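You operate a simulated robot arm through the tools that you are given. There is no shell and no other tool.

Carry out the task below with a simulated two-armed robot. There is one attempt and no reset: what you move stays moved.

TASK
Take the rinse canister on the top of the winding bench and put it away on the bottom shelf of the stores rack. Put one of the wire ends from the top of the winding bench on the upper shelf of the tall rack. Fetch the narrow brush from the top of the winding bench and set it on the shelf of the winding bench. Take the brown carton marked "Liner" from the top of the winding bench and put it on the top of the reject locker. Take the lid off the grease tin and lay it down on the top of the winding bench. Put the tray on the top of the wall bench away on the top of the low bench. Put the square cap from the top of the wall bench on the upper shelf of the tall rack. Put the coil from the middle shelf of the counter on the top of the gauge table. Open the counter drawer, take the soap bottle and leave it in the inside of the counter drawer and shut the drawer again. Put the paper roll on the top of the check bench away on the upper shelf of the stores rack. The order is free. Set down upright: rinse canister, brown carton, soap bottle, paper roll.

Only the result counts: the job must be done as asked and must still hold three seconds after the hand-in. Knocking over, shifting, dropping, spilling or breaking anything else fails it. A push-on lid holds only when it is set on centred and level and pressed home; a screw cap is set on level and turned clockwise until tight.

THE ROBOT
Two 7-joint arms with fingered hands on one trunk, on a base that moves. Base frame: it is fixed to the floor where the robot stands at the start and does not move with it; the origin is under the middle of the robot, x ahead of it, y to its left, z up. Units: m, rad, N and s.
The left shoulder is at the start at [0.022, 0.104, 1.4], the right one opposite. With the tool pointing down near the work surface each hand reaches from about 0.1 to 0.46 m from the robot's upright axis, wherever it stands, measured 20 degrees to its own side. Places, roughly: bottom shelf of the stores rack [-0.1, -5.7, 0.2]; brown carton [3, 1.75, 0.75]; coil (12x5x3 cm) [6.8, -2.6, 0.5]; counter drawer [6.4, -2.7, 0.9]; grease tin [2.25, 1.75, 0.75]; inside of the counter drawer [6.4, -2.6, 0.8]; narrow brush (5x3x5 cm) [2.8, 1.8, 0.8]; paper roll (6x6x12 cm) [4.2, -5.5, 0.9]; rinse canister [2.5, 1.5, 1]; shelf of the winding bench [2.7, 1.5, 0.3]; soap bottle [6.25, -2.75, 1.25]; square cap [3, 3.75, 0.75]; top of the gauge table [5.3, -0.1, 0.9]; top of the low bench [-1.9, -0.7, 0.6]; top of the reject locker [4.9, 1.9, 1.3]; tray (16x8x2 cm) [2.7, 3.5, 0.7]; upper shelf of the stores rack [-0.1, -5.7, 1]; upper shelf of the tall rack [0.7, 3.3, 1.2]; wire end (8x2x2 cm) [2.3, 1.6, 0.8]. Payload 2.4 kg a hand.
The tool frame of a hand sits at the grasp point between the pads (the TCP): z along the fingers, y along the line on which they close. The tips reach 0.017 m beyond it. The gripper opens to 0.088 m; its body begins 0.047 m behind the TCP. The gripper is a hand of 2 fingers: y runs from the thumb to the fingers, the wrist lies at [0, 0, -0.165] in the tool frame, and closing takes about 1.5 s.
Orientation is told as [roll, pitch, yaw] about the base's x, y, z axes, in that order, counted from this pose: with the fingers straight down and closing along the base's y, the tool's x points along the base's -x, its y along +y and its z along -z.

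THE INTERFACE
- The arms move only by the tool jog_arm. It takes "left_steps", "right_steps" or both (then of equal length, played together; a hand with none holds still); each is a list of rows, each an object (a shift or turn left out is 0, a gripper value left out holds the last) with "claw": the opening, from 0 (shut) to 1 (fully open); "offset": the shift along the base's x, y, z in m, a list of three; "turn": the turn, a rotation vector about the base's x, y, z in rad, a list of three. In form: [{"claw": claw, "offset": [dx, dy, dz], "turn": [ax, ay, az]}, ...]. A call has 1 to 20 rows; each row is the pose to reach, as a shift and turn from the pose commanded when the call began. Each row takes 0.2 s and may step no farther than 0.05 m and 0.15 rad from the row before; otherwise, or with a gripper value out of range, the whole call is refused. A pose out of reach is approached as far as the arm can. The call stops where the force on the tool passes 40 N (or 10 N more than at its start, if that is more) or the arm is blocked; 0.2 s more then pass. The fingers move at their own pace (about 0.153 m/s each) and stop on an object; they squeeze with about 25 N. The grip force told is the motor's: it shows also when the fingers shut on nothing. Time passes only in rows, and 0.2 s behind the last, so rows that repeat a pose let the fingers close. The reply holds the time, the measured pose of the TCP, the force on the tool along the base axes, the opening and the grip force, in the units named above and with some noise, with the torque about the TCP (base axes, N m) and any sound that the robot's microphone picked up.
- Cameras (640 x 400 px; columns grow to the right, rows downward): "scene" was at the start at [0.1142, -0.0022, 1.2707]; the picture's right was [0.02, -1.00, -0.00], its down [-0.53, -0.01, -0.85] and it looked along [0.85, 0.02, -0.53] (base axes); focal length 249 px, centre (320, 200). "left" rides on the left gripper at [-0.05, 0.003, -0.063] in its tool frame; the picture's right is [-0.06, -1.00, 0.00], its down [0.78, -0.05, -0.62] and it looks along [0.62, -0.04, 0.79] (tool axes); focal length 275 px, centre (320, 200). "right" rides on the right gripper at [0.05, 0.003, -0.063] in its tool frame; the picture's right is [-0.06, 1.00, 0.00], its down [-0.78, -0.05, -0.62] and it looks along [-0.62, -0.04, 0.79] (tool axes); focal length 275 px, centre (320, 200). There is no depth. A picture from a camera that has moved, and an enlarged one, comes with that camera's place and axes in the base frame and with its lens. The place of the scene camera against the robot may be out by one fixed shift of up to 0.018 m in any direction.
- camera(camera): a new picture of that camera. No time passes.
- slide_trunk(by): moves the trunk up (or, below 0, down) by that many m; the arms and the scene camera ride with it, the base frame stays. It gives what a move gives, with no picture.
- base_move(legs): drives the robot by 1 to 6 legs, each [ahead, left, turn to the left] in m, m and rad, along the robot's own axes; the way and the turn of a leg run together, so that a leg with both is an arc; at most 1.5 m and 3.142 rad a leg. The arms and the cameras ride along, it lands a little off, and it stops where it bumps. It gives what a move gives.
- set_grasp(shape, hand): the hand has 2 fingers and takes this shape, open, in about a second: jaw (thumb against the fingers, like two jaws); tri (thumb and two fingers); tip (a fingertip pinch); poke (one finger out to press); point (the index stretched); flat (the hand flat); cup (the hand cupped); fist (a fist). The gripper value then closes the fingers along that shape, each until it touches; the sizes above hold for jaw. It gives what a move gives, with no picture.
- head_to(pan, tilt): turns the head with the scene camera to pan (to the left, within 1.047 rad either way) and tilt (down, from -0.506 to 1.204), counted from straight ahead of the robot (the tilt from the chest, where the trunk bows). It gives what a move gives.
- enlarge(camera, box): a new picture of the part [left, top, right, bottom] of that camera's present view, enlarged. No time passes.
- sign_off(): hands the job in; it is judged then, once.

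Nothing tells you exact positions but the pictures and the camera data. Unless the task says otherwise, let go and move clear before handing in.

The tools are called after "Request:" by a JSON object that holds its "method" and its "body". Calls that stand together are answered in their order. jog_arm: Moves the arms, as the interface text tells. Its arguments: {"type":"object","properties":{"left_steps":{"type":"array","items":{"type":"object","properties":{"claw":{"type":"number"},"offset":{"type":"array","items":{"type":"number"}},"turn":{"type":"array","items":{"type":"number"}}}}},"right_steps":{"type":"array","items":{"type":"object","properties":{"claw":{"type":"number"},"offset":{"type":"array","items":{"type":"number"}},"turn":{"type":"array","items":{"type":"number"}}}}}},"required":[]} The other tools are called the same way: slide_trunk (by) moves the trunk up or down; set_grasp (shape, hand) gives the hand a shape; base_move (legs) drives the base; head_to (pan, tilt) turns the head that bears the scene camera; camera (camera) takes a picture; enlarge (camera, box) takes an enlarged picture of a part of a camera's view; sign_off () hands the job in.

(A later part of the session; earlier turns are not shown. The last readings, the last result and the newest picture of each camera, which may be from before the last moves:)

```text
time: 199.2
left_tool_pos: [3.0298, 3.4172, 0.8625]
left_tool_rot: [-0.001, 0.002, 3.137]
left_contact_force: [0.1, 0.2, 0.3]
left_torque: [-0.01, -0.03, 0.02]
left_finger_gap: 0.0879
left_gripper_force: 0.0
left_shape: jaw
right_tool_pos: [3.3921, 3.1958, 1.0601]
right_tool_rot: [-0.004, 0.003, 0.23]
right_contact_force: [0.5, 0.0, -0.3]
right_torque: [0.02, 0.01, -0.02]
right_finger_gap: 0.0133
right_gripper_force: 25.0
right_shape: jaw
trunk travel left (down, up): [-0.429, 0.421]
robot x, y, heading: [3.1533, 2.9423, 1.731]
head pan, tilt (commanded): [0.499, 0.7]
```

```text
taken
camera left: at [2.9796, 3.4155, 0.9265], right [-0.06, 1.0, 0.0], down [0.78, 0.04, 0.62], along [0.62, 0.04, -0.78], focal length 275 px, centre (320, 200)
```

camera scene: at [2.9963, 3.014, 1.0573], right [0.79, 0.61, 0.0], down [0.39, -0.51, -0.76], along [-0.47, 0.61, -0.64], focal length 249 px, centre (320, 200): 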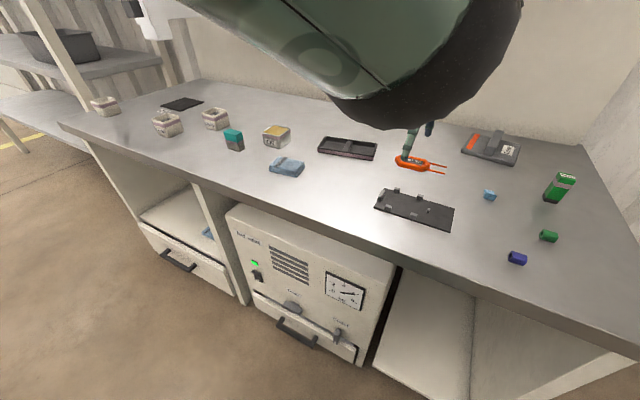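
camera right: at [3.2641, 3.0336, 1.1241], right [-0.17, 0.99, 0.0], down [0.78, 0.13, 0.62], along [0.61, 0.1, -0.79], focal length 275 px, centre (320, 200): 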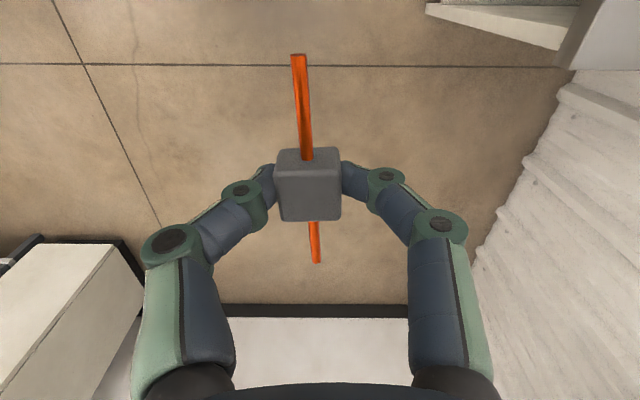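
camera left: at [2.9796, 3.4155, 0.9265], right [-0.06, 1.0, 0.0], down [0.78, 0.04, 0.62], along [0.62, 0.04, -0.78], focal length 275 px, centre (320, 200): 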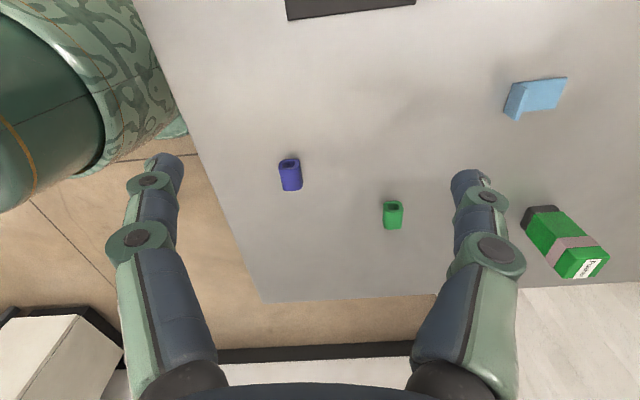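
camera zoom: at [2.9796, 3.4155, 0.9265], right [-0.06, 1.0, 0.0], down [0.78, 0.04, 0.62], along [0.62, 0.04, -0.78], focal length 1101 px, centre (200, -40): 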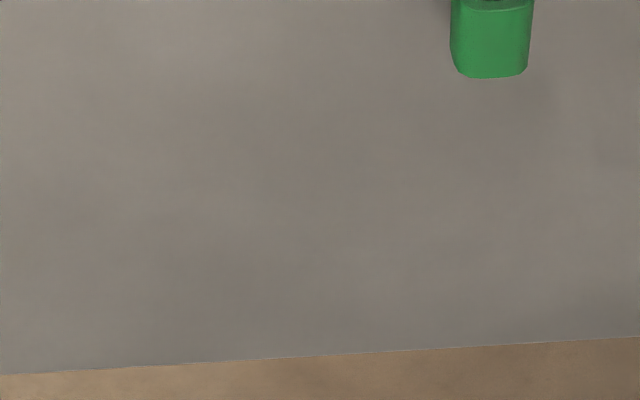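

Request:
{"method": "enlarge", "body": {"camera": "left", "box": [265, 150, 315, 200]}}

Request:
{"method": "enlarge", "body": {"camera": "left", "box": [368, 190, 418, 240]}}

Request:
{"method": "enlarge", "body": {"camera": "left", "box": [490, 60, 640, 290]}}

```text
8.00 times, centred on (290, 175) of left
camera zoom: at [2.9796, 3.4155, 0.9265], right [-0.06, 1.0, 0.0], down [0.78, 0.04, 0.62], along [0.62, 0.04, -0.78], focal length 2202 px, centre (560, 400)
```

zoom: 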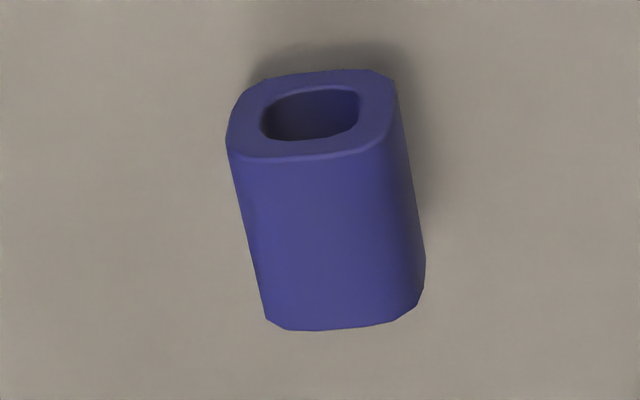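

```text
8.00 times, centred on (393, 215) of left
camera zoom: at [2.9796, 3.4155, 0.9265], right [-0.06, 1.0, 0.0], down [0.78, 0.04, 0.62], along [0.62, 0.04, -0.78], focal length 2202 px, centre (-264, 80)
```

zoom: 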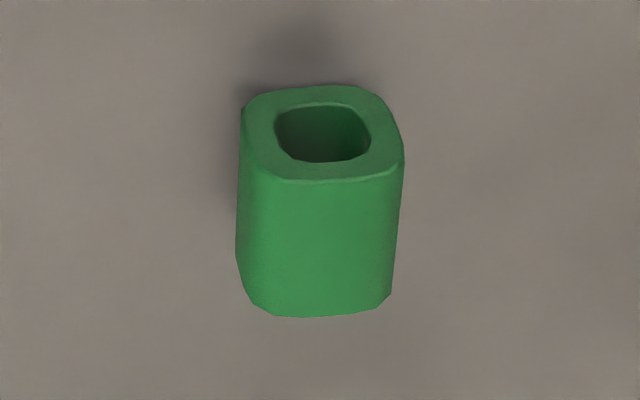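

```text
1.74 times, centred on (565, 175) of left
camera zoom: at [2.9796, 3.4155, 0.9265], right [-0.06, 1.0, 0.0], down [0.78, 0.04, 0.62], along [0.62, 0.04, -0.78], focal length 479 px, centre (-106, 244)
```

zoom: 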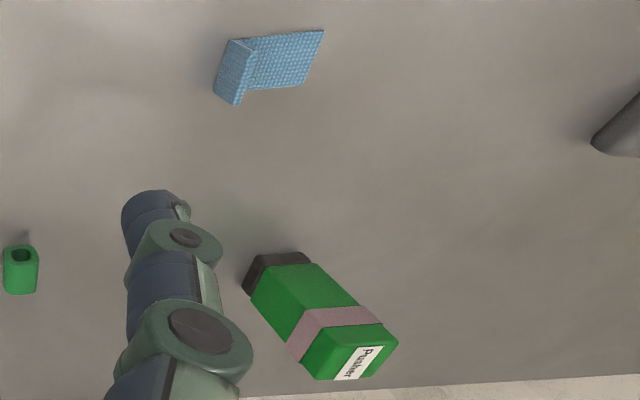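

Both sleeves are identical square tubes, so they are not "the" square cap. The only item matching is the square lid with a handle marked "Cover" at about (3.0, 3.69), which agrees with the listed rough position. I'll stand at the bench's right end to reach it with the left hand; first I raise and turn the left hand back.

Request:
{"method": "jog_arm", "body": {"left_steps": [{"offset": [0, 0, 0.03], "turn": [0, 0, -0.14]}, {"offset": [0, 0, 0.06], "turn": [0, 0, -0.28]}, {"offset": [0, 0, 0.09], "turn": [0, 0, -0.42]}, {"offset": [0, 0, 0.12], "turn": [0, 0, -0.56]}, {"offset": [-0.01, -0.02, 0.14], "turn": [0, 0, -0.7]}, {"offset": [-0.02, -0.04, 0.14], "turn": [0, 0, -0.84]}, {"offset": [-0.03, -0.06, 0.14], "turn": [0, 0, -0.98]}, {"offset": [-0.04, -0.08, 0.14], "turn": [0, 0, -1.12]}, {"offset": [-0.05, -0.1, 0.14], "turn": [0, 0, -1.26]}, {"offset": [-0.05, -0.1, 0.14], "turn": [0, 0, -1.4]}]}}

Request:
{"method": "base_move", "body": {"legs": [[-0.05, -0.5, 0]]}}

Request:
{"method": "head_to", "body": {"pan": 0.6, "tilt": 0.7}}

Request:
{"method": "camera", "body": {"camera": "scene"}}

```text
time: 201.4
left_tool_pos: [2.9631, 3.3643, 0.9489]
left_tool_rot: [0.0, 0.0, 1.734]
left_contact_force: [0.2, 0.6, 0.4]
left_torque: [-0.02, -0.03, 0.03]
left_finger_gap: 0.0879
left_gripper_force: 0.0
left_shape: jaw
left hand out of reach, approached as far as the arm can: row 5, 6, 7, 8, 9, 10
right_tool_pos: [3.3904, 3.1949, 1.0601]
right_tool_rot: [-0.004, 0.002, 0.23]
right_contact_force: [-0.1, -0.3, -0.4]
right_torque: [-0.01, -0.01, -0.03]
right_finger_gap: 0.0135
right_gripper_force: 24.9
right_shape: jaw
trunk travel left (down, up): [-0.429, 0.421]
robot x, y, heading: [3.1543, 2.9358, 1.727]
head pan, tilt (commanded): [0.499, 0.7]
```

```text
time: 204.3
left_tool_pos: [3.4564, 3.3918, 0.9512]
left_tool_rot: [-0.001, 0.002, 1.742]
left_contact_force: [-0.5, 0.5, -0.1]
left_torque: [-0.01, 0.02, 0.01]
left_finger_gap: 0.0878
left_gripper_force: 0.1
left_shape: jaw
right_tool_pos: [3.8824, 3.2262, 1.0602]
right_tool_rot: [-0.002, 0.004, 0.236]
right_contact_force: [0.2, 0.0, 0.0]
right_torque: [0.01, 0.01, 0.01]
right_finger_gap: 0.0135
right_gripper_force: 25.3
right_shape: jaw
trunk travel left (down, up): [-0.429, 0.421]
robot x, y, heading: [3.6422, 2.9653, 1.736]
head pan, tilt (commanded): [0.499, 0.7]
```

```text
time: 205.0
left_tool_pos: [3.456, 3.3914, 0.9507]
left_tool_rot: [0.002, 0.003, 1.742]
left_contact_force: [0.3, 0.1, -0.6]
left_torque: [0.0, -0.02, 0.0]
left_finger_gap: 0.088
left_gripper_force: 0.0
left_shape: jaw
right_tool_pos: [3.882, 3.2263, 1.0602]
right_tool_rot: [-0.004, 0.002, 0.235]
right_contact_force: [0.5, -0.2, 0.0]
right_torque: [0.0, -0.04, 0.0]
right_finger_gap: 0.0135
right_gripper_force: 24.6
right_shape: jaw
trunk travel left (down, up): [-0.429, 0.421]
robot x, y, heading: [3.6477, 2.9658, 1.735]
head pan, tilt (commanded): [0.6, 0.7]
```

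```text
taken
camera scene: at [3.5816, 3.0531, 1.0573], right [0.72, 0.69, 0.0], down [0.45, -0.47, -0.76], along [-0.53, 0.55, -0.64], focal length 249 px, centre (320, 200)
```

scene: 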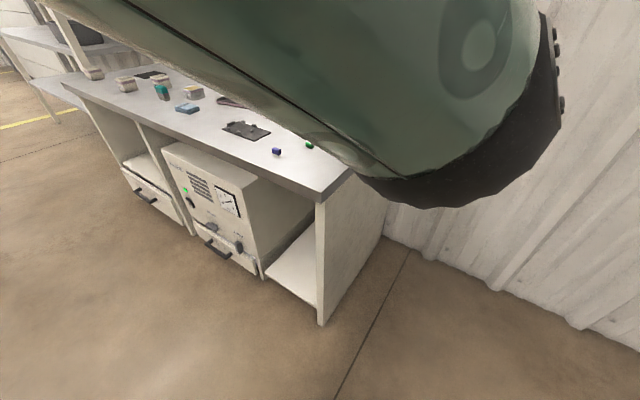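

The bench end is at x≈3.29. I'll first pull the left hand to the left-front of the robot, then drive alongside the bench end toward the wall.

Request:
{"method": "jog_arm", "body": {"left_steps": [{"offset": [-0.01, -0.045, 0.0]}, {"offset": [-0.02, -0.09, 0.01]}, {"offset": [-0.04, -0.13, 0.01]}, {"offset": [-0.08, -0.155, 0.01]}, {"offset": [-0.12, -0.18, 0.01]}, {"offset": [-0.16, -0.205, 0.01]}, {"offset": [-0.2, -0.23, 0.01]}, {"offset": [-0.24, -0.25, 0.01]}, {"offset": [-0.28, -0.25, 0.01]}]}}

Request:
{"method": "camera", "body": {"camera": "scene"}}

```text
time: 207.0
left_tool_pos: [3.1744, 3.1415, 0.9597]
left_tool_rot: [0.0, 0.0, 1.742]
left_contact_force: [-1.0, 0.2, -0.4]
left_torque: [-0.01, 0.0, 0.02]
left_finger_gap: 0.0878
left_gripper_force: 0.0
left_shape: jaw
left hand out of reach, approached as far as the arm can: row 1, 2, 3, 4, 5
right_tool_pos: [3.8829, 3.2266, 1.0601]
right_tool_rot: [-0.002, 0.004, 0.235]
right_contact_force: [-0.2, 0.6, -0.6]
right_torque: [0.06, 0.0, -0.03]
right_finger_gap: 0.0136
right_gripper_force: 25.1
right_shape: jaw
trunk travel left (down, up): [-0.429, 0.421]
robot x, y, heading: [3.6473, 2.9701, 1.734]
head pan, tilt (commanded): [0.6, 0.7]
```

```text
taken
camera scene: at [3.5813, 3.053, 1.0573], right [0.72, 0.69, 0.0], down [0.45, -0.47, -0.76], along [-0.53, 0.55, -0.64], focal length 249 px, centre (320, 200)
```

scene: 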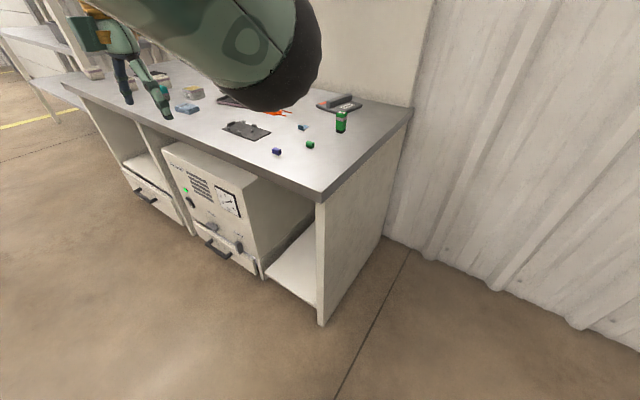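

The bench edges and wall are now clear (bench right edge and wall measured). I'll slide 4 cm right and drive 0.62 m ahead alongside the bench end.

Request:
{"method": "base_move", "body": {"legs": [[0.0, -0.05, 0.02], [0.62, 0, 0]]}}

Request:
{"method": "camera", "body": {"camera": "scene"}}

Request:
{"method": "camera", "body": {"camera": "left"}}

```text
time: 211.0
left_tool_pos: [3.1093, 3.7643, 0.9587]
left_tool_rot: [0.0, 0.001, 1.754]
left_contact_force: [0.4, -0.4, -0.1]
left_torque: [0.01, 0.0, -0.02]
left_finger_gap: 0.0877
left_gripper_force: 0.0
left_shape: jaw
right_tool_pos: [3.8149, 3.8571, 1.0602]
right_tool_rot: [-0.003, 0.004, 0.246]
right_contact_force: [-0.3, 0.1, -0.4]
right_torque: [-0.01, -0.01, 0.0]
right_finger_gap: 0.0133
right_gripper_force: 25.4
right_shape: jaw
trunk travel left (down, up): [-0.429, 0.421]
robot x, y, heading: [3.5827, 3.5977, 1.751]
head pan, tilt (commanded): [0.6, 0.7]
```

```text
taken
camera scene: at [3.5167, 3.6805, 1.0573], right [0.71, 0.7, 0.0], down [0.45, -0.46, -0.76], along [-0.54, 0.55, -0.64], focal length 249 px, centre (320, 200)
```

scene: 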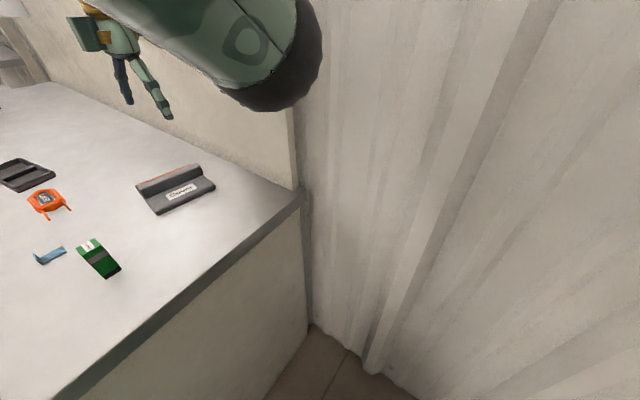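

```text
taken
camera left: at [3.0963, 3.8128, 1.0231], right [0.97, 0.24, 0.0], down [0.19, -0.76, 0.62], along [0.15, -0.6, -0.79], focal length 275 px, centre (320, 200)
```

left: 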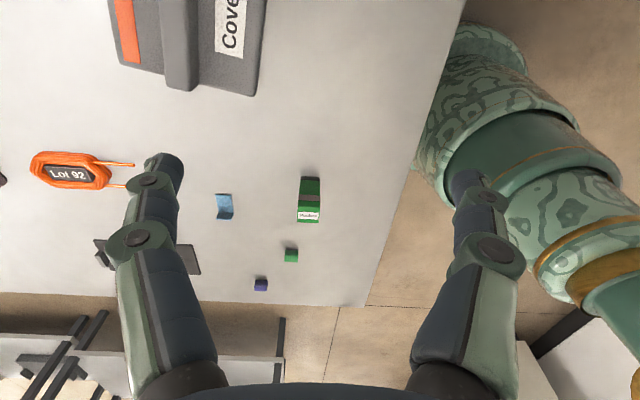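

With the new view I find the wall-bench top is lower (≈0.715) and the square "Cover" centre is at about (2.99, 3.777). I'll shift the left hand toward it, then creep the base 8 cm ahead and lower the trunk.

Request:
{"method": "jog_arm", "body": {"left_steps": [{"offset": [-0.035, -0.022, 0.0]}, {"offset": [-0.07, -0.044, 0.0]}, {"offset": [-0.104, -0.066, 0.0]}]}}

Request:
{"method": "base_move", "body": {"legs": [[0.08, 0, 0]]}}

Request:
{"method": "slide_trunk", "body": {"by": -0.1}}

Request:
{"method": "camera", "body": {"camera": "left"}}

Request:
{"method": "camera", "body": {"camera": "scene"}}

```text
time: 211.8
left_tool_pos: [3.0063, 3.6977, 0.9601]
left_tool_rot: [0.001, 0.001, 1.754]
left_contact_force: [-0.2, -0.9, 0.7]
left_torque: [-0.03, 0.02, 0.0]
left_finger_gap: 0.0879
left_gripper_force: 0.0
left_shape: jaw
right_tool_pos: [3.8155, 3.8558, 1.0609]
right_tool_rot: [-0.004, 0.002, 0.247]
right_contact_force: [0.1, 0.1, 0.7]
right_torque: [-0.01, 0.04, 0.0]
right_finger_gap: 0.0133
right_gripper_force: 25.3
right_shape: jaw
trunk travel left (down, up): [-0.429, 0.421]
robot x, y, heading: [3.5827, 3.5943, 1.749]
head pan, tilt (commanded): [0.6, 0.7]
```

```text
time: 212.9
left_tool_pos: [2.9919, 3.7758, 0.9607]
left_tool_rot: [0.0, 0.002, 1.754]
left_contact_force: [0.1, -0.1, 0.8]
left_torque: [0.0, -0.03, 0.01]
left_finger_gap: 0.0878
left_gripper_force: 0.2
left_shape: jaw
right_tool_pos: [3.8015, 3.935, 1.0598]
right_tool_rot: [-0.002, 0.003, 0.248]
right_contact_force: [0.2, -0.2, 0.3]
right_torque: [-0.03, -0.02, 0.03]
right_finger_gap: 0.0134
right_gripper_force: 25.2
right_shape: jaw
trunk travel left (down, up): [-0.429, 0.421]
robot x, y, heading: [3.5672, 3.6752, 1.753]
head pan, tilt (commanded): [0.6, 0.7]
```

```text
time: 214.2
left_tool_pos: [2.9921, 3.7762, 0.8612]
left_tool_rot: [0.0, 0.0, 1.753]
left_contact_force: [0.2, 0.1, -0.4]
left_torque: [0.01, -0.04, 0.04]
left_finger_gap: 0.0877
left_gripper_force: 0.0
left_shape: jaw
right_tool_pos: [3.8014, 3.9399, 0.9519]
right_tool_rot: [-0.042, 0.007, 0.249]
right_contact_force: [-0.4, 0.8, 1.7]
right_torque: [0.01, -0.02, 0.0]
right_finger_gap: 0.0133
right_gripper_force: 25.0
right_shape: jaw
trunk travel left (down, up): [-0.329, 0.521]
robot x, y, heading: [3.5733, 3.6742, 1.752]
head pan, tilt (commanded): [0.6, 0.7]
```

```text
taken
camera left: at [2.9795, 3.8247, 0.9243], right [0.97, 0.24, 0.0], down [0.19, -0.76, 0.62], along [0.15, -0.6, -0.79], focal length 275 px, centre (320, 200)
```

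left: 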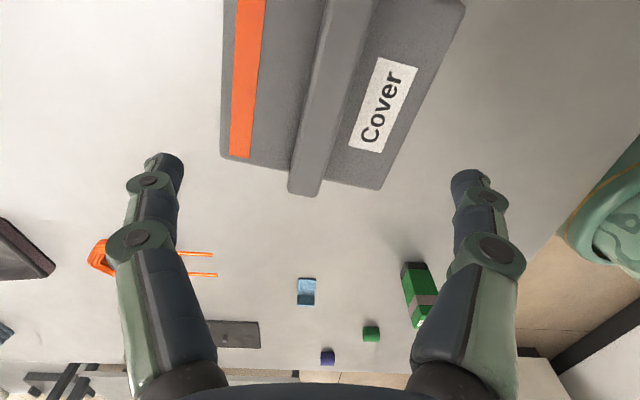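

```text
taken
camera scene: at [3.5023, 3.7607, 0.9568], right [0.71, 0.7, 0.0], down [0.45, -0.46, -0.76], along [-0.54, 0.55, -0.64], focal length 249 px, centre (320, 200)
```

scene: 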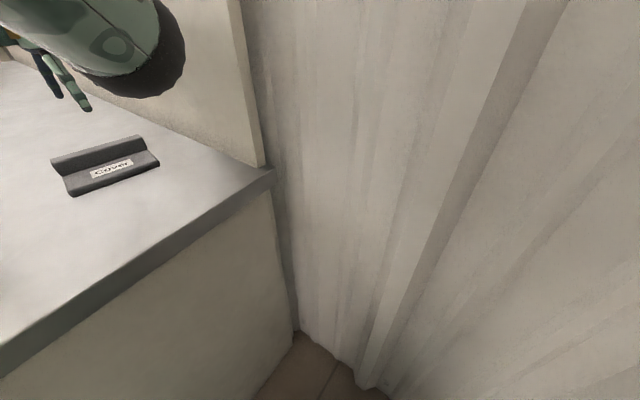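

The bar handle runs along y at x≈2.996 (2.5 cm wide, top z≈0.764). I'll rotate the hand slightly and descend partway.

Request:
{"method": "jog_arm", "body": {"left_steps": [{"offset": [0.002, 0, -0.02], "turn": [0, 0, -0.08]}, {"offset": [0.0045, 0, -0.045], "turn": [0, 0, -0.157]}, {"offset": [0.0045, 0, -0.065], "turn": [0, 0, -0.157]}]}}

Request:
{"method": "camera", "body": {"camera": "left"}}

Request:
{"method": "enlarge", "body": {"camera": "scene", "box": [0, 80, 200, 220]}}

```text
time: 215.0
left_tool_pos: [2.9951, 3.7758, 0.795]
left_tool_rot: [0.0, 0.0, 1.597]
left_contact_force: [-0.8, 0.4, -1.0]
left_torque: [0.01, 0.02, 0.01]
left_finger_gap: 0.0877
left_gripper_force: 0.1
left_shape: jaw
right_tool_pos: [3.8001, 3.9397, 0.9524]
right_tool_rot: [-0.043, 0.009, 0.248]
right_contact_force: [-0.7, -0.3, -0.2]
right_torque: [0.0, -0.01, 0.0]
right_finger_gap: 0.0134
right_gripper_force: 25.0
right_shape: jaw
trunk travel left (down, up): [-0.329, 0.521]
robot x, y, heading: [3.5733, 3.6733, 1.746]
head pan, tilt (commanded): [0.6, 0.7]
```

```text
taken
camera left: at [2.9912, 3.8256, 0.8585], right [1.0, 0.09, 0.0], down [0.07, -0.78, 0.62], along [0.05, -0.62, -0.79], focal length 275 px, centre (320, 200)
```

left: 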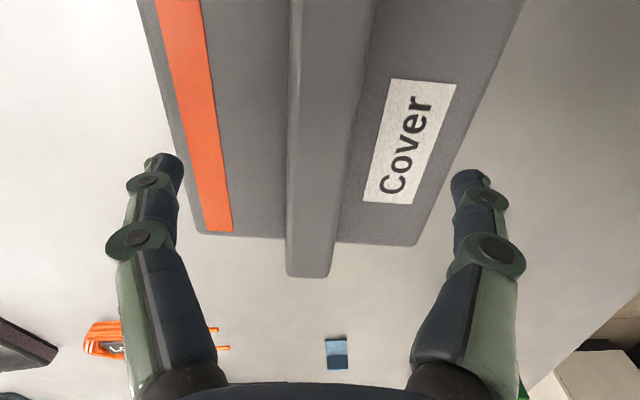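

```text
2.86 times, centred on (100, 150) of scene
camera zoom: at [3.5023, 3.7607, 0.9568], right [0.71, 0.7, 0.0], down [0.45, -0.46, -0.76], along [-0.54, 0.55, -0.64], focal length 712 px, centre (949, 343)
```

zoom: 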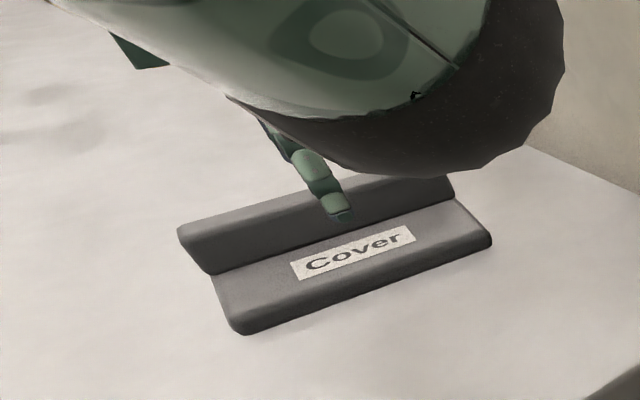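

Centred on the bar. Lower 2.6 cm and close.

Request:
{"method": "jog_arm", "body": {"left_steps": [{"offset": [0, 0, -0.015]}, {"offset": [0, 0, -0.026]}, {"offset": [0, 0, -0.026], "claw": 0}, {"offset": [0, 0, -0.026], "claw": 0}, {"offset": [0, 0, -0.026], "claw": 0}, {"offset": [0, 0, -0.026], "claw": 0}, {"offset": [0, 0, -0.026], "claw": 0}, {"offset": [0, 0, -0.026], "claw": 0}, {"offset": [0, 0, -0.026], "claw": 0}]}}

Request:
{"method": "camera", "body": {"camera": "left"}}

```text
time: 217.0
left_tool_pos: [2.9986, 3.7757, 0.7703]
left_tool_rot: [0.002, 0.001, 1.597]
left_contact_force: [6.0, -1.9, 20.4]
left_torque: [-0.03, -0.3, -0.03]
left_finger_gap: 0.0251
left_gripper_force: 24.8
left_shape: jaw
right_tool_pos: [3.8019, 3.9412, 0.9527]
right_tool_rot: [-0.043, 0.009, 0.248]
right_contact_force: [-0.5, -0.2, -0.8]
right_torque: [0.0, 0.01, -0.03]
right_finger_gap: 0.0133
right_gripper_force: 25.2
right_shape: jaw
trunk travel left (down, up): [-0.329, 0.521]
robot x, y, heading: [3.5713, 3.6725, 1.747]
head pan, tilt (commanded): [0.6, 0.7]
```

```text
taken
camera left: at [2.9929, 3.825, 0.8326], right [1.0, 0.09, 0.0], down [0.07, -0.78, 0.62], along [0.05, -0.62, -0.79], focal length 275 px, centre (320, 200)
```

left: 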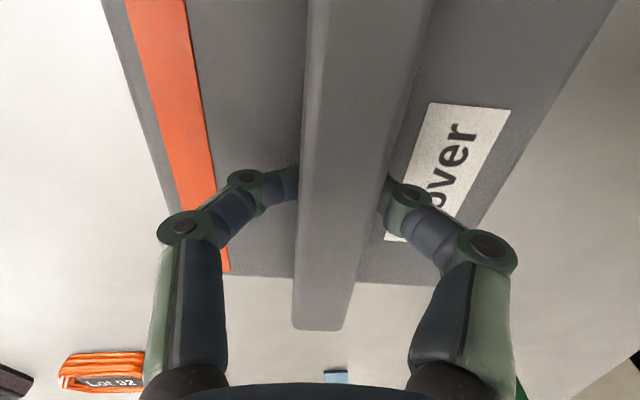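

The bar is gripped. Lift gently and check.

Request:
{"method": "jog_arm", "body": {"left_steps": [{"offset": [0, 0, 0.01]}, {"offset": [0, 0, 0.03]}, {"offset": [0, 0, 0.06]}]}}

Request:
{"method": "camera", "body": {"camera": "left"}}

Request:
{"method": "camera", "body": {"camera": "scene"}}

```text
time: 217.8
left_tool_pos: [2.9973, 3.7756, 0.8277]
left_tool_rot: [-0.003, 0.0, 1.597]
left_contact_force: [-0.2, -0.3, -1.5]
left_torque: [-0.02, 0.05, -0.02]
left_finger_gap: 0.0213
left_gripper_force: 25.1
left_shape: jaw
right_tool_pos: [3.8011, 3.9388, 0.9526]
right_tool_rot: [-0.04, 0.005, 0.246]
right_contact_force: [-0.4, -1.1, -0.8]
right_torque: [0.0, 0.01, -0.02]
right_finger_gap: 0.0132
right_gripper_force: 25.3
right_shape: jaw
trunk travel left (down, up): [-0.329, 0.521]
robot x, y, heading: [3.5712, 3.6747, 1.748]
head pan, tilt (commanded): [0.6, 0.7]
```

```text
taken
camera left: at [2.9908, 3.826, 0.8905], right [1.0, 0.09, 0.0], down [0.07, -0.78, 0.62], along [0.06, -0.62, -0.79], focal length 275 px, centre (320, 200)
```

left: 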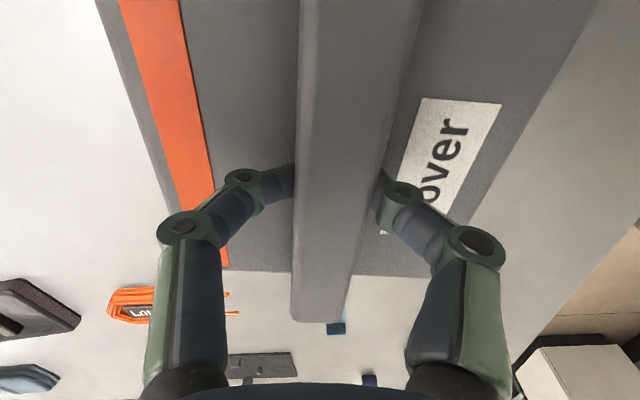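

```text
taken
camera scene: at [3.5021, 3.7608, 0.9567], right [0.71, 0.7, 0.0], down [0.45, -0.46, -0.76], along [-0.54, 0.55, -0.64], focal length 249 px, centre (320, 200)
```

scene: 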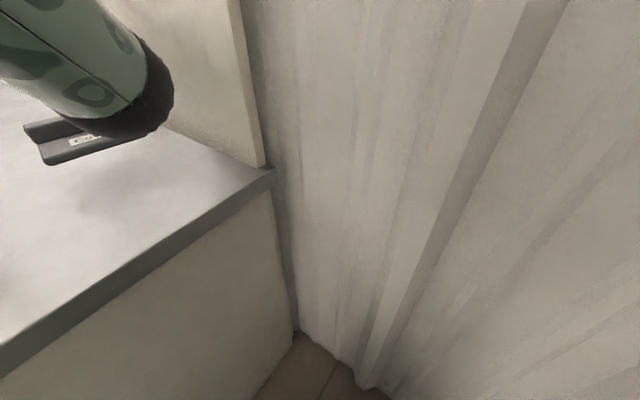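

The cover is held level. I'll raise it, back out from the wall, and drive down the aisle toward the tall rack.

Request:
{"method": "jog_arm", "body": {"left_steps": [{"offset": [0, 0, 0.04]}, {"offset": [0, 0, 0.08]}, {"offset": [0, 0, 0.11]}]}}

Request:
{"method": "base_move", "body": {"legs": [[-0.95, 0, 0], [0, 1.3, 0], [0, 1.0, 0]]}}

Request:
{"method": "head_to", "body": {"pan": 0.3, "tilt": 0.2}}

Request:
{"method": "camera", "body": {"camera": "scene"}}

```text
time: 218.6
left_tool_pos: [2.9971, 3.7767, 0.9399]
left_tool_rot: [0.002, 0.001, 1.597]
left_contact_force: [-0.5, 0.0, -1.6]
left_torque: [-0.02, -0.01, -0.01]
left_finger_gap: 0.0213
left_gripper_force: 24.4
left_shape: jaw
right_tool_pos: [3.8011, 3.9395, 0.9519]
right_tool_rot: [-0.043, 0.007, 0.247]
right_contact_force: [0.0, 0.0, -0.5]
right_torque: [-0.02, -0.02, 0.01]
right_finger_gap: 0.0134
right_gripper_force: 24.5
right_shape: jaw
trunk travel left (down, up): [-0.329, 0.521]
robot x, y, heading: [3.5671, 3.6737, 1.744]
head pan, tilt (commanded): [0.6, 0.7]
```

```text
time: 234.4
left_tool_pos: [0.9341, 2.4191, 0.9391]
left_tool_rot: [-0.001, 0.0, 1.599]
left_contact_force: [-1.0, 0.1, -1.5]
left_torque: [-0.01, -0.01, -0.02]
left_finger_gap: 0.0214
left_gripper_force: 24.9
left_shape: jaw
right_tool_pos: [1.7353, 2.5862, 0.9523]
right_tool_rot: [-0.043, 0.007, 0.251]
right_contact_force: [-0.4, 0.0, -0.2]
right_torque: [0.0, -0.01, 0.0]
right_finger_gap: 0.0135
right_gripper_force: 25.0
right_shape: jaw
trunk travel left (down, up): [-0.329, 0.521]
robot x, y, heading: [1.5055, 2.3197, 1.754]
head pan, tilt (commanded): [0.6, 0.7]
```

```text
time: 235.3
left_tool_pos: [0.9328, 2.4188, 0.9393]
left_tool_rot: [0.0, 0.001, 1.601]
left_contact_force: [-0.2, -0.1, -1.4]
left_torque: [0.01, -0.01, 0.03]
left_finger_gap: 0.0213
left_gripper_force: 25.7
left_shape: jaw
right_tool_pos: [1.7359, 2.5871, 0.9524]
right_tool_rot: [-0.041, 0.007, 0.252]
right_contact_force: [0.0, 0.1, -0.1]
right_torque: [0.0, -0.01, 0.0]
right_finger_gap: 0.0135
right_gripper_force: 24.8
right_shape: jaw
trunk travel left (down, up): [-0.329, 0.521]
robot x, y, heading: [1.5058, 2.3181, 1.749]
head pan, tilt (commanded): [0.3, 0.201]
```

```text
taken
camera scene: at [1.4545, 2.4292, 1.0021], right [0.89, 0.46, 0.0], down [0.09, -0.18, -0.98], along [-0.45, 0.87, -0.2], focal length 249 px, centre (320, 200)
```

scene: 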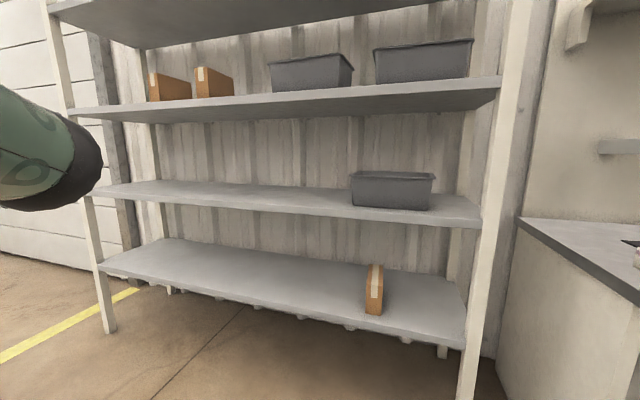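

The tall rack is in front: the upper shelf (z≈1.2) holds two cartons and two bins. I'll raise the trunk to see the shelf surface.

Request:
{"method": "slide_trunk", "body": {"by": 0.4}}

Request:
{"method": "head_to", "body": {"pan": 0.3, "tilt": 0.3}}

Request:
{"method": "camera", "body": {"camera": "scene"}}

```text
time: 239.2
left_tool_pos: [0.9337, 2.4192, 1.3393]
left_tool_rot: [0.0, 0.001, 1.6]
left_contact_force: [-0.2, -0.3, -1.1]
left_torque: [0.0, -0.01, 0.01]
left_finger_gap: 0.0213
left_gripper_force: 25.3
left_shape: jaw
right_tool_pos: [1.7352, 2.5865, 1.3533]
right_tool_rot: [-0.044, 0.007, 0.249]
right_contact_force: [0.6, 0.4, -0.6]
right_torque: [-0.04, -0.01, -0.01]
right_finger_gap: 0.0136
right_gripper_force: 25.2
right_shape: jaw
trunk travel left (down, up): [-0.729, 0.121]
robot x, y, heading: [1.5051, 2.3184, 1.75]
head pan, tilt (commanded): [0.3, 0.201]
```

```text
time: 239.8
left_tool_pos: [0.9324, 2.4203, 1.3389]
left_tool_rot: [0.001, 0.001, 1.6]
left_contact_force: [-0.2, -0.3, -1.3]
left_torque: [0.01, 0.01, 0.01]
left_finger_gap: 0.0212
left_gripper_force: 24.6
left_shape: jaw
right_tool_pos: [1.7365, 2.5865, 1.3538]
right_tool_rot: [-0.042, 0.008, 0.252]
right_contact_force: [0.7, 0.1, 0.3]
right_torque: [-0.02, 0.01, 0.01]
right_finger_gap: 0.0134
right_gripper_force: 25.0
right_shape: jaw
trunk travel left (down, up): [-0.729, 0.121]
robot x, y, heading: [1.5095, 2.3218, 1.751]
head pan, tilt (commanded): [0.3, 0.3]
```

```text
taken
camera scene: at [1.4555, 2.4236, 1.3945], right [0.89, 0.46, 0.0], down [0.14, -0.26, -0.96], along [-0.44, 0.85, -0.3], focal length 249 px, centre (320, 200)
```

scene: 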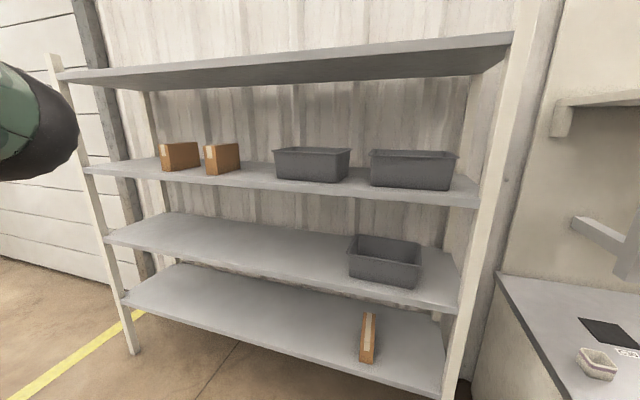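

The upper shelf has a free gap about 20 cm wide between the second carton and the first bin (x≈0.73–0.93) and a free left end. I'll move closer for placing the cover in the gap.

Request:
{"method": "base_move", "body": {"legs": [[0.32, 0.28, 0.0]]}}

Request:
{"method": "jog_arm", "body": {"left_steps": [{"offset": [0.05, 0.0, 0.0]}, {"offset": [0.1, 0.0, 0.0]}, {"offset": [0.15, 0.0, 0.0]}, {"offset": [0.2, 0.0, 0.0]}, {"offset": [0.25, 0.0, 0.0]}]}}

Request:
{"method": "head_to", "body": {"pan": 0.5, "tilt": 0.4}}

Request:
{"method": "camera", "body": {"camera": "scene"}}

```text
time: 242.4
left_tool_pos: [0.5988, 2.6806, 1.3382]
left_tool_rot: [-0.001, 0.002, 1.605]
left_contact_force: [0.3, 0.5, -1.3]
left_torque: [0.01, -0.01, 0.02]
left_finger_gap: 0.0213
left_gripper_force: 25.4
left_shape: jaw
right_tool_pos: [1.4006, 2.8511, 1.3531]
right_tool_rot: [-0.045, 0.006, 0.254]
right_contact_force: [0.7, 0.6, 0.1]
right_torque: [-0.03, -0.02, 0.01]
right_finger_gap: 0.0134
right_gripper_force: 25.0
right_shape: jaw
trunk travel left (down, up): [-0.729, 0.121]
robot x, y, heading: [1.1704, 2.5842, 1.754]
head pan, tilt (commanded): [0.3, 0.3]
```

```text
time: 243.6
left_tool_pos: [0.8298, 2.6963, 1.3399]
left_tool_rot: [-0.002, 0.001, 1.604]
left_contact_force: [-0.2, 0.8, -1.4]
left_torque: [0.0, 0.0, 0.02]
left_finger_gap: 0.0208
left_gripper_force: 24.2
left_shape: jaw
left hand out of reach, approached as far as the arm can: row 5
right_tool_pos: [1.4012, 2.8517, 1.3517]
right_tool_rot: [-0.044, 0.006, 0.254]
right_contact_force: [0.2, -0.6, -0.6]
right_torque: [0.0, 0.0, -0.01]
right_finger_gap: 0.0134
right_gripper_force: 24.6
right_shape: jaw
trunk travel left (down, up): [-0.729, 0.121]
robot x, y, heading: [1.1715, 2.583, 1.755]
head pan, tilt (commanded): [0.3, 0.3]
```

```text
time: 244.4
left_tool_pos: [0.8278, 2.6961, 1.3413]
left_tool_rot: [-0.002, 0.001, 1.603]
left_contact_force: [0.5, -0.1, -0.9]
left_torque: [0.03, 0.0, 0.01]
left_finger_gap: 0.0209
left_gripper_force: 24.6
left_shape: jaw
right_tool_pos: [1.4005, 2.8506, 1.3522]
right_tool_rot: [-0.041, 0.007, 0.254]
right_contact_force: [0.2, -0.5, -0.1]
right_torque: [0.0, 0.03, 0.0]
right_finger_gap: 0.0135
right_gripper_force: 24.9
right_shape: jaw
trunk travel left (down, up): [-0.729, 0.121]
robot x, y, heading: [1.1728, 2.581, 1.752]
head pan, tilt (commanded): [0.499, 0.4]
```

```text
taken
camera scene: at [1.1066, 2.6757, 1.3853], right [0.78, 0.63, 0.0], down [0.24, -0.3, -0.92], along [-0.58, 0.72, -0.39], focal length 249 px, centre (320, 200)
```

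scene: 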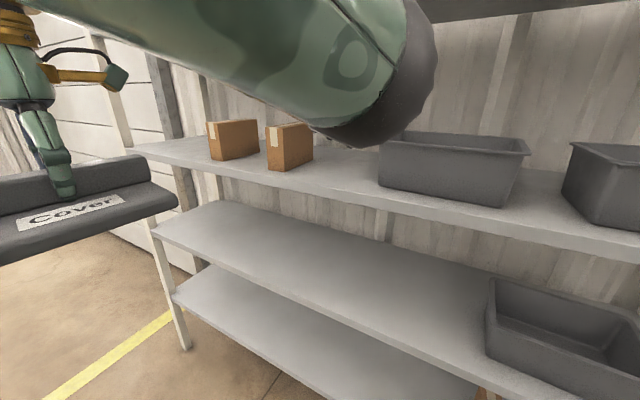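

I re-estimated: the shelf is at z≈1.16 with front edge further in (about 0.63 m ahead of me), and the gap is about 0.3 m wide. I'll move ahead 0.3 m and lower the trunk slightly.

Request:
{"method": "base_move", "body": {"legs": [[0.28, 0.0, 0.0]]}}

Request:
{"method": "slide_trunk", "body": {"by": -0.07}}

Request:
{"method": "camera", "body": {"camera": "scene"}}

Request:
{"method": "camera", "body": {"camera": "right"}}

```text
time: 246.3
left_tool_pos: [0.7786, 2.9697, 1.3403]
left_tool_rot: [-0.001, 0.002, 1.603]
left_contact_force: [-1.2, -0.8, -1.1]
left_torque: [0.01, 0.01, 0.0]
left_finger_gap: 0.0211
left_gripper_force: 24.9
left_shape: jaw
right_tool_pos: [1.3505, 3.124, 1.3518]
right_tool_rot: [-0.044, 0.006, 0.253]
right_contact_force: [0.5, 0.4, 0.8]
right_torque: [0.0, -0.01, 0.03]
right_finger_gap: 0.0133
right_gripper_force: 25.2
right_shape: jaw
trunk travel left (down, up): [-0.729, 0.121]
robot x, y, heading: [1.1172, 2.8535, 1.756]
head pan, tilt (commanded): [0.499, 0.4]
```

```text
time: 247.4
left_tool_pos: [0.7778, 2.9691, 1.2704]
left_tool_rot: [-0.002, 0.001, 1.603]
left_contact_force: [0.5, 0.0, -1.6]
left_torque: [-0.03, 0.03, -0.02]
left_finger_gap: 0.0209
left_gripper_force: 25.0
left_shape: jaw
right_tool_pos: [1.3516, 3.1219, 1.2836]
right_tool_rot: [-0.04, 0.005, 0.251]
right_contact_force: [0.4, 0.9, 0.1]
right_torque: [0.04, 0.01, 0.02]
right_finger_gap: 0.0133
right_gripper_force: 25.3
right_shape: jaw
trunk travel left (down, up): [-0.659, 0.191]
robot x, y, heading: [1.1185, 2.8564, 1.753]
head pan, tilt (commanded): [0.499, 0.4]
```

```text
taken
camera scene: at [1.0561, 2.9484, 1.3152], right [0.78, 0.63, 0.0], down [0.25, -0.3, -0.92], along [-0.58, 0.72, -0.39], focal length 249 px, centre (320, 200)
```

scene: 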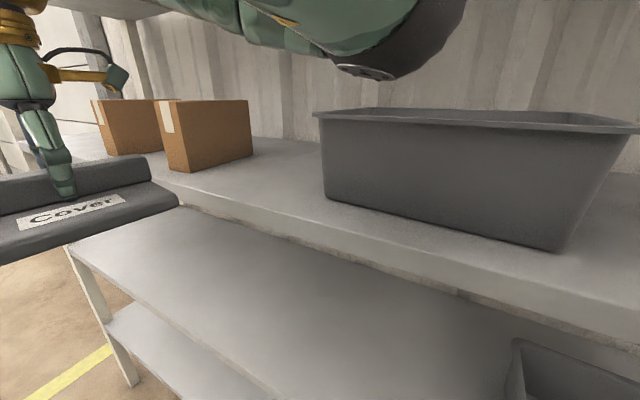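

```text
taken
camera right: at [1.3022, 3.1174, 1.3469], right [-0.19, 0.98, -0.04], down [0.77, 0.18, 0.61], along [0.61, 0.08, -0.79], focal length 275 px, centre (320, 200)
```

right: 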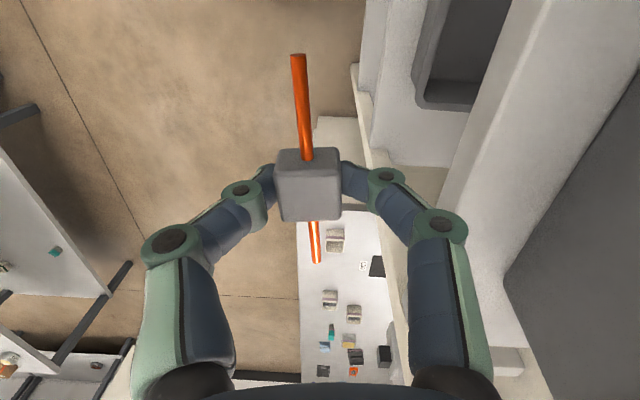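

Everything is consistent: the gap is e.g. centred at (0.68, 3.20). I'll move the cover into the gap at its current height (bottom ≈1.215), then lower.

Request:
{"method": "jog_arm", "body": {"left_steps": [{"offset": [-0.017, 0.038, 0]}, {"offset": [-0.034, 0.077, 0]}, {"offset": [-0.05, 0.115, 0]}, {"offset": [-0.067, 0.154, 0]}, {"offset": [-0.084, 0.192, 0]}, {"offset": [-0.1, 0.23, 0]}]}}

Request:
{"method": "camera", "body": {"camera": "scene"}}

Request:
{"method": "camera", "body": {"camera": "left"}}

```text
time: 248.8
left_tool_pos: [0.6757, 3.199, 1.2723]
left_tool_rot: [-0.003, 0.003, 1.605]
left_contact_force: [0.5, 0.0, -1.7]
left_torque: [0.02, 0.03, -0.01]
left_finger_gap: 0.021
left_gripper_force: 24.8
left_shape: jaw
right_tool_pos: [1.3495, 3.1237, 1.2834]
right_tool_rot: [-0.045, 0.008, 0.254]
right_contact_force: [0.9, 0.1, 0.1]
right_torque: [-0.04, 0.03, 0.0]
right_finger_gap: 0.0132
right_gripper_force: 24.5
right_shape: jaw
trunk travel left (down, up): [-0.659, 0.191]
robot x, y, heading: [1.121, 2.8556, 1.756]
head pan, tilt (commanded): [0.499, 0.4]
```

```text
taken
camera scene: at [1.0553, 2.9489, 1.3151], right [0.78, 0.63, 0.0], down [0.25, -0.3, -0.92], along [-0.58, 0.71, -0.39], focal length 249 px, centre (320, 200)
```

scene: 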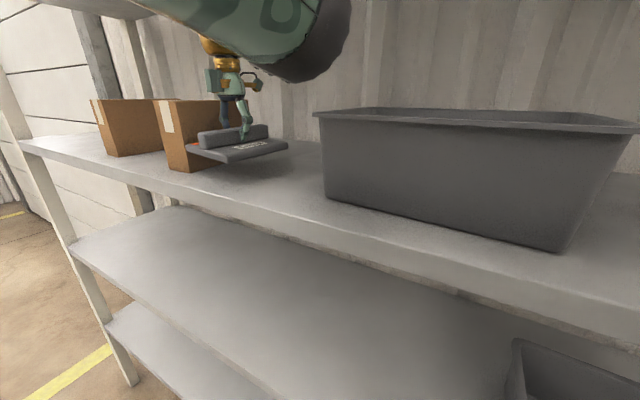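

```text
taken
camera left: at [0.6705, 3.2486, 1.3353], right [1.0, 0.1, 0.0], down [0.07, -0.78, 0.62], along [0.06, -0.62, -0.78], focal length 275 px, centre (320, 200)
```

left: 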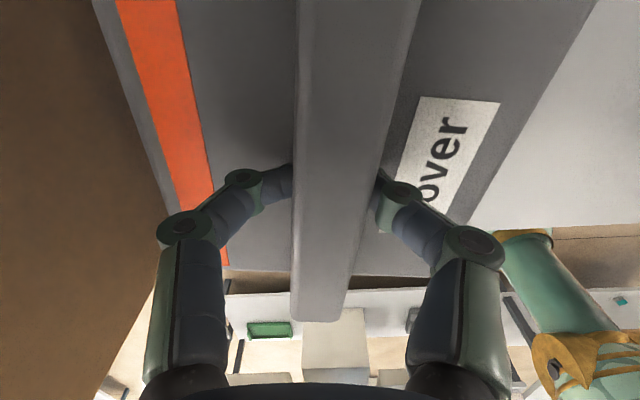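

The left view shows the cover close to the carton. Better triangulation gives shelf z≈1.185 and the gap centre ~4.5 cm further right; I'll shift right, then lower gently.

Request:
{"method": "jog_arm", "body": {"left_steps": [{"offset": [0.025, 0.004, 0]}, {"offset": [0.048, 0.008, 0]}, {"offset": [0.048, 0.008, -0.012]}, {"offset": [0.048, 0.008, -0.02]}]}}

Request:
{"method": "enlarge", "body": {"camera": "scene", "box": [150, 80, 350, 205]}}

```text
time: 249.8
left_tool_pos: [0.724, 3.2072, 1.2505]
left_tool_rot: [-0.001, 0.002, 1.604]
left_contact_force: [0.6, 0.5, -0.9]
left_torque: [0.01, 0.04, -0.01]
left_finger_gap: 0.0209
left_gripper_force: 24.9
left_shape: jaw
right_tool_pos: [1.3512, 3.1242, 1.2824]
right_tool_rot: [-0.044, 0.009, 0.253]
right_contact_force: [-0.1, 0.8, -0.6]
right_torque: [0.01, -0.01, -0.02]
right_finger_gap: 0.0134
right_gripper_force: 25.5
right_shape: jaw
trunk travel left (down, up): [-0.659, 0.191]
robot x, y, heading: [1.1252, 2.8556, 1.757]
head pan, tilt (commanded): [0.499, 0.4]
```

```text
3.20 times, centred on (250, 142) of scene
camera zoom: at [1.056, 2.9486, 1.3152], right [0.78, 0.63, 0.0], down [0.25, -0.3, -0.92], along [-0.58, 0.72, -0.39], focal length 798 px, centre (544, 384)
```

zoom: 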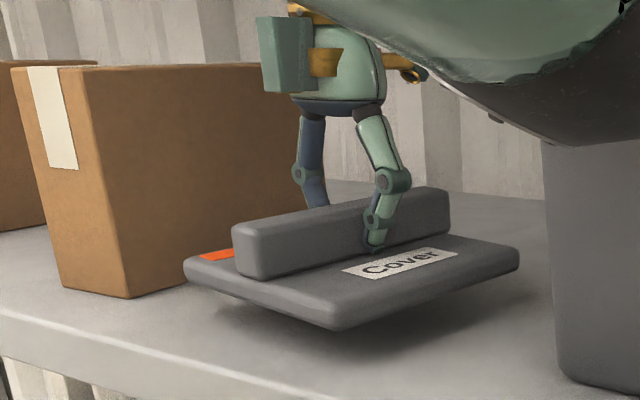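

Request:
{"method": "jog_arm", "body": {"left_steps": [{"offset": [0, 0, -0.005]}, {"offset": [0, 0, -0.01]}, {"offset": [0, 0, -0.014]}]}}

```text
time: 250.6
left_tool_pos: [0.7256, 3.2087, 1.2351]
left_tool_rot: [-0.002, 0.003, 1.604]
left_contact_force: [0.9, 0.2, -0.8]
left_torque: [0.0, 0.0, -0.02]
left_finger_gap: 0.0208
left_gripper_force: 24.7
left_shape: jaw
right_tool_pos: [1.3506, 3.1231, 1.2831]
right_tool_rot: [-0.044, 0.006, 0.254]
right_contact_force: [-0.3, -0.9, -0.3]
right_torque: [0.0, -0.01, -0.02]
right_finger_gap: 0.0132
right_gripper_force: 24.8
right_shape: jaw
trunk travel left (down, up): [-0.659, 0.191]
robot x, y, heading: [1.1217, 2.8584, 1.754]
head pan, tilt (commanded): [0.499, 0.4]
```

Request:
{"method": "jog_arm", "body": {"left_steps": [{"offset": [0, 0, -0.004]}, {"offset": [0, 0, -0.008]}, {"offset": [0, 0, -0.012]}]}}

Request:
{"method": "enlarge", "body": {"camera": "scene", "box": [150, 80, 350, 205]}}

```text
time: 251.4
left_tool_pos: [0.729, 3.2063, 1.2295]
left_tool_rot: [0.004, -0.004, 1.602]
left_contact_force: [2.5, 4.1, 37.9]
left_torque: [0.07, -0.26, 0.02]
left_finger_gap: 0.0244
left_gripper_force: 25.0
left_shape: jaw
right_tool_pos: [1.3543, 3.1219, 1.2833]
right_tool_rot: [-0.042, 0.009, 0.253]
right_contact_force: [-0.2, -0.5, -0.8]
right_torque: [-0.02, 0.01, -0.01]
right_finger_gap: 0.0137
right_gripper_force: 24.7
right_shape: jaw
trunk travel left (down, up): [-0.659, 0.191]
robot x, y, heading: [1.1217, 2.8544, 1.753]
head pan, tilt (commanded): [0.499, 0.4]
```

```text
3.20 times, centred on (250, 142) of scene
camera zoom: at [1.0589, 2.9473, 1.3159], right [0.78, 0.63, 0.0], down [0.24, -0.3, -0.92], along [-0.58, 0.72, -0.39], focal length 798 px, centre (544, 384)
```

zoom: 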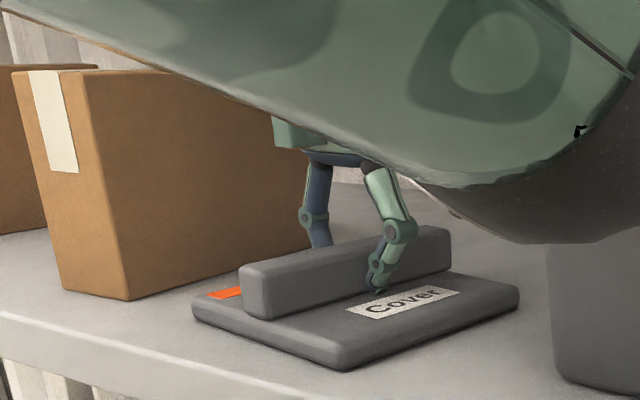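

The cover is resting on the shelf. I'll ease off, open and lift away.

Request:
{"method": "jog_arm", "body": {"left_steps": [{"offset": [0, 0, 0.006]}, {"offset": [0, 0, 0.01], "claw": 0.5}, {"offset": [0, 0, 0.015], "claw": 0.6}, {"offset": [0, 0, 0.025], "claw": 0.7}, {"offset": [0, 0, 0.045], "claw": 0.7}, {"offset": [0.008, -0.04, 0.06], "claw": 0.7}, {"offset": [0.016, -0.08, 0.06], "claw": 0.7}, {"offset": [0.024, -0.125, 0.06], "claw": 0.7}, {"offset": [0.032, -0.17, 0.06], "claw": 0.7}, {"offset": [0.04, -0.215, 0.06], "claw": 0.7}]}}

Request:
{"method": "camera", "body": {"camera": "scene"}}

```text
time: 253.6
left_tool_pos: [0.7663, 2.9897, 1.2852]
left_tool_rot: [-0.003, 0.005, 1.603]
left_contact_force: [0.2, 0.5, -0.1]
left_torque: [0.04, 0.02, 0.01]
left_finger_gap: 0.0612
left_gripper_force: 0.0
left_shape: jaw
right_tool_pos: [1.3504, 3.1225, 1.2837]
right_tool_rot: [-0.04, 0.007, 0.253]
right_contact_force: [0.3, 0.1, -0.4]
right_torque: [0.0, -0.03, 0.02]
right_finger_gap: 0.0132
right_gripper_force: 25.2
right_shape: jaw
trunk travel left (down, up): [-0.659, 0.191]
robot x, y, heading: [1.1211, 2.8544, 1.757]
head pan, tilt (commanded): [0.499, 0.4]
```

```text
taken
camera scene: at [1.0558, 2.9481, 1.3152], right [0.78, 0.63, 0.0], down [0.25, -0.3, -0.92], along [-0.58, 0.72, -0.39], focal length 249 px, centre (320, 200)
```

scene: 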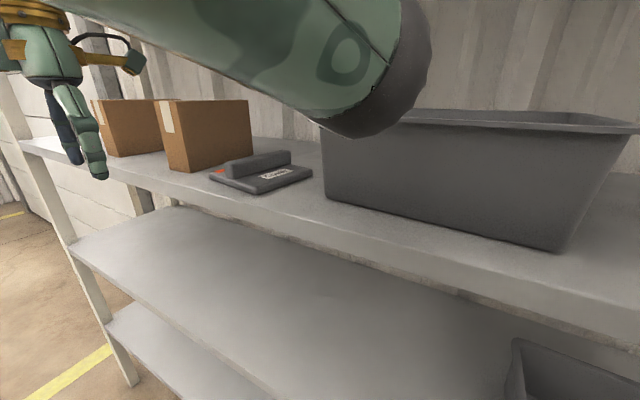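

The cover sits on the upper shelf. Now I'll move to the left end of the rack to put the wire end on the free left part of the same shelf.

Request:
{"method": "base_move", "body": {"legs": [[-0.18, 0, 0], [0, 1.15, 0]]}}

Request:
{"method": "head_to", "body": {"pan": -0.5, "tilt": 0.4}}

Request:
{"method": "camera", "body": {"camera": "scene"}}

```text
time: 260.5
left_tool_pos: [-0.3247, 2.617, 1.2849]
left_tool_rot: [-0.004, 0.003, 1.595]
left_contact_force: [0.3, 0.1, 0.8]
left_torque: [0.0, -0.01, -0.01]
left_finger_gap: 0.0616
left_gripper_force: 0.1
left_shape: jaw
right_tool_pos: [0.263, 2.7449, 1.2819]
right_tool_rot: [-0.046, 0.007, 0.244]
right_contact_force: [0.3, 0.6, 0.4]
right_torque: [-0.01, -0.02, 0.03]
right_finger_gap: 0.0132
right_gripper_force: 25.3
right_shape: jaw
trunk travel left (down, up): [-0.659, 0.191]
robot x, y, heading: [0.0279, 2.4759, 1.747]
head pan, tilt (commanded): [0.499, 0.4]
```

```text
time: 261.8
left_tool_pos: [-0.3243, 2.6159, 1.2835]
left_tool_rot: [-0.001, 0.001, 1.595]
left_contact_force: [0.5, 0.3, -0.6]
left_torque: [0.01, -0.02, 0.0]
left_finger_gap: 0.0613
left_gripper_force: 0.0
left_shape: jaw
right_tool_pos: [0.2635, 2.7447, 1.2829]
right_tool_rot: [-0.044, 0.006, 0.244]
right_contact_force: [0.1, 0.4, -0.8]
right_torque: [0.02, 0.02, -0.01]
right_finger_gap: 0.0135
right_gripper_force: 25.5
right_shape: jaw
trunk travel left (down, up): [-0.659, 0.191]
robot x, y, heading: [0.0286, 2.477, 1.74]
head pan, tilt (commanded): [-0.499, 0.4]
```

```text
taken
camera scene: at [0.0535, 2.5875, 1.3152], right [0.95, -0.32, 0.0], down [-0.12, -0.37, -0.92], along [0.29, 0.87, -0.39], focal length 249 px, centre (320, 200)
```

scene: 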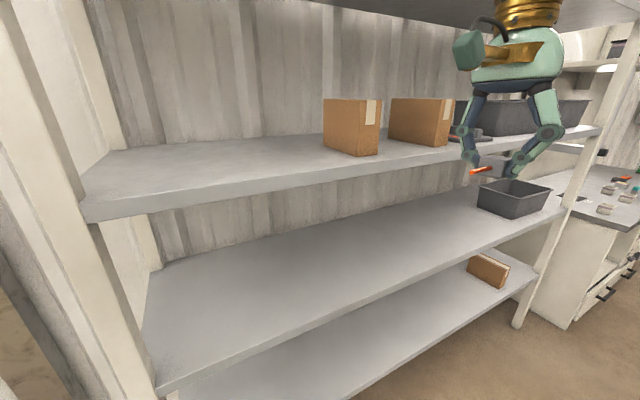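

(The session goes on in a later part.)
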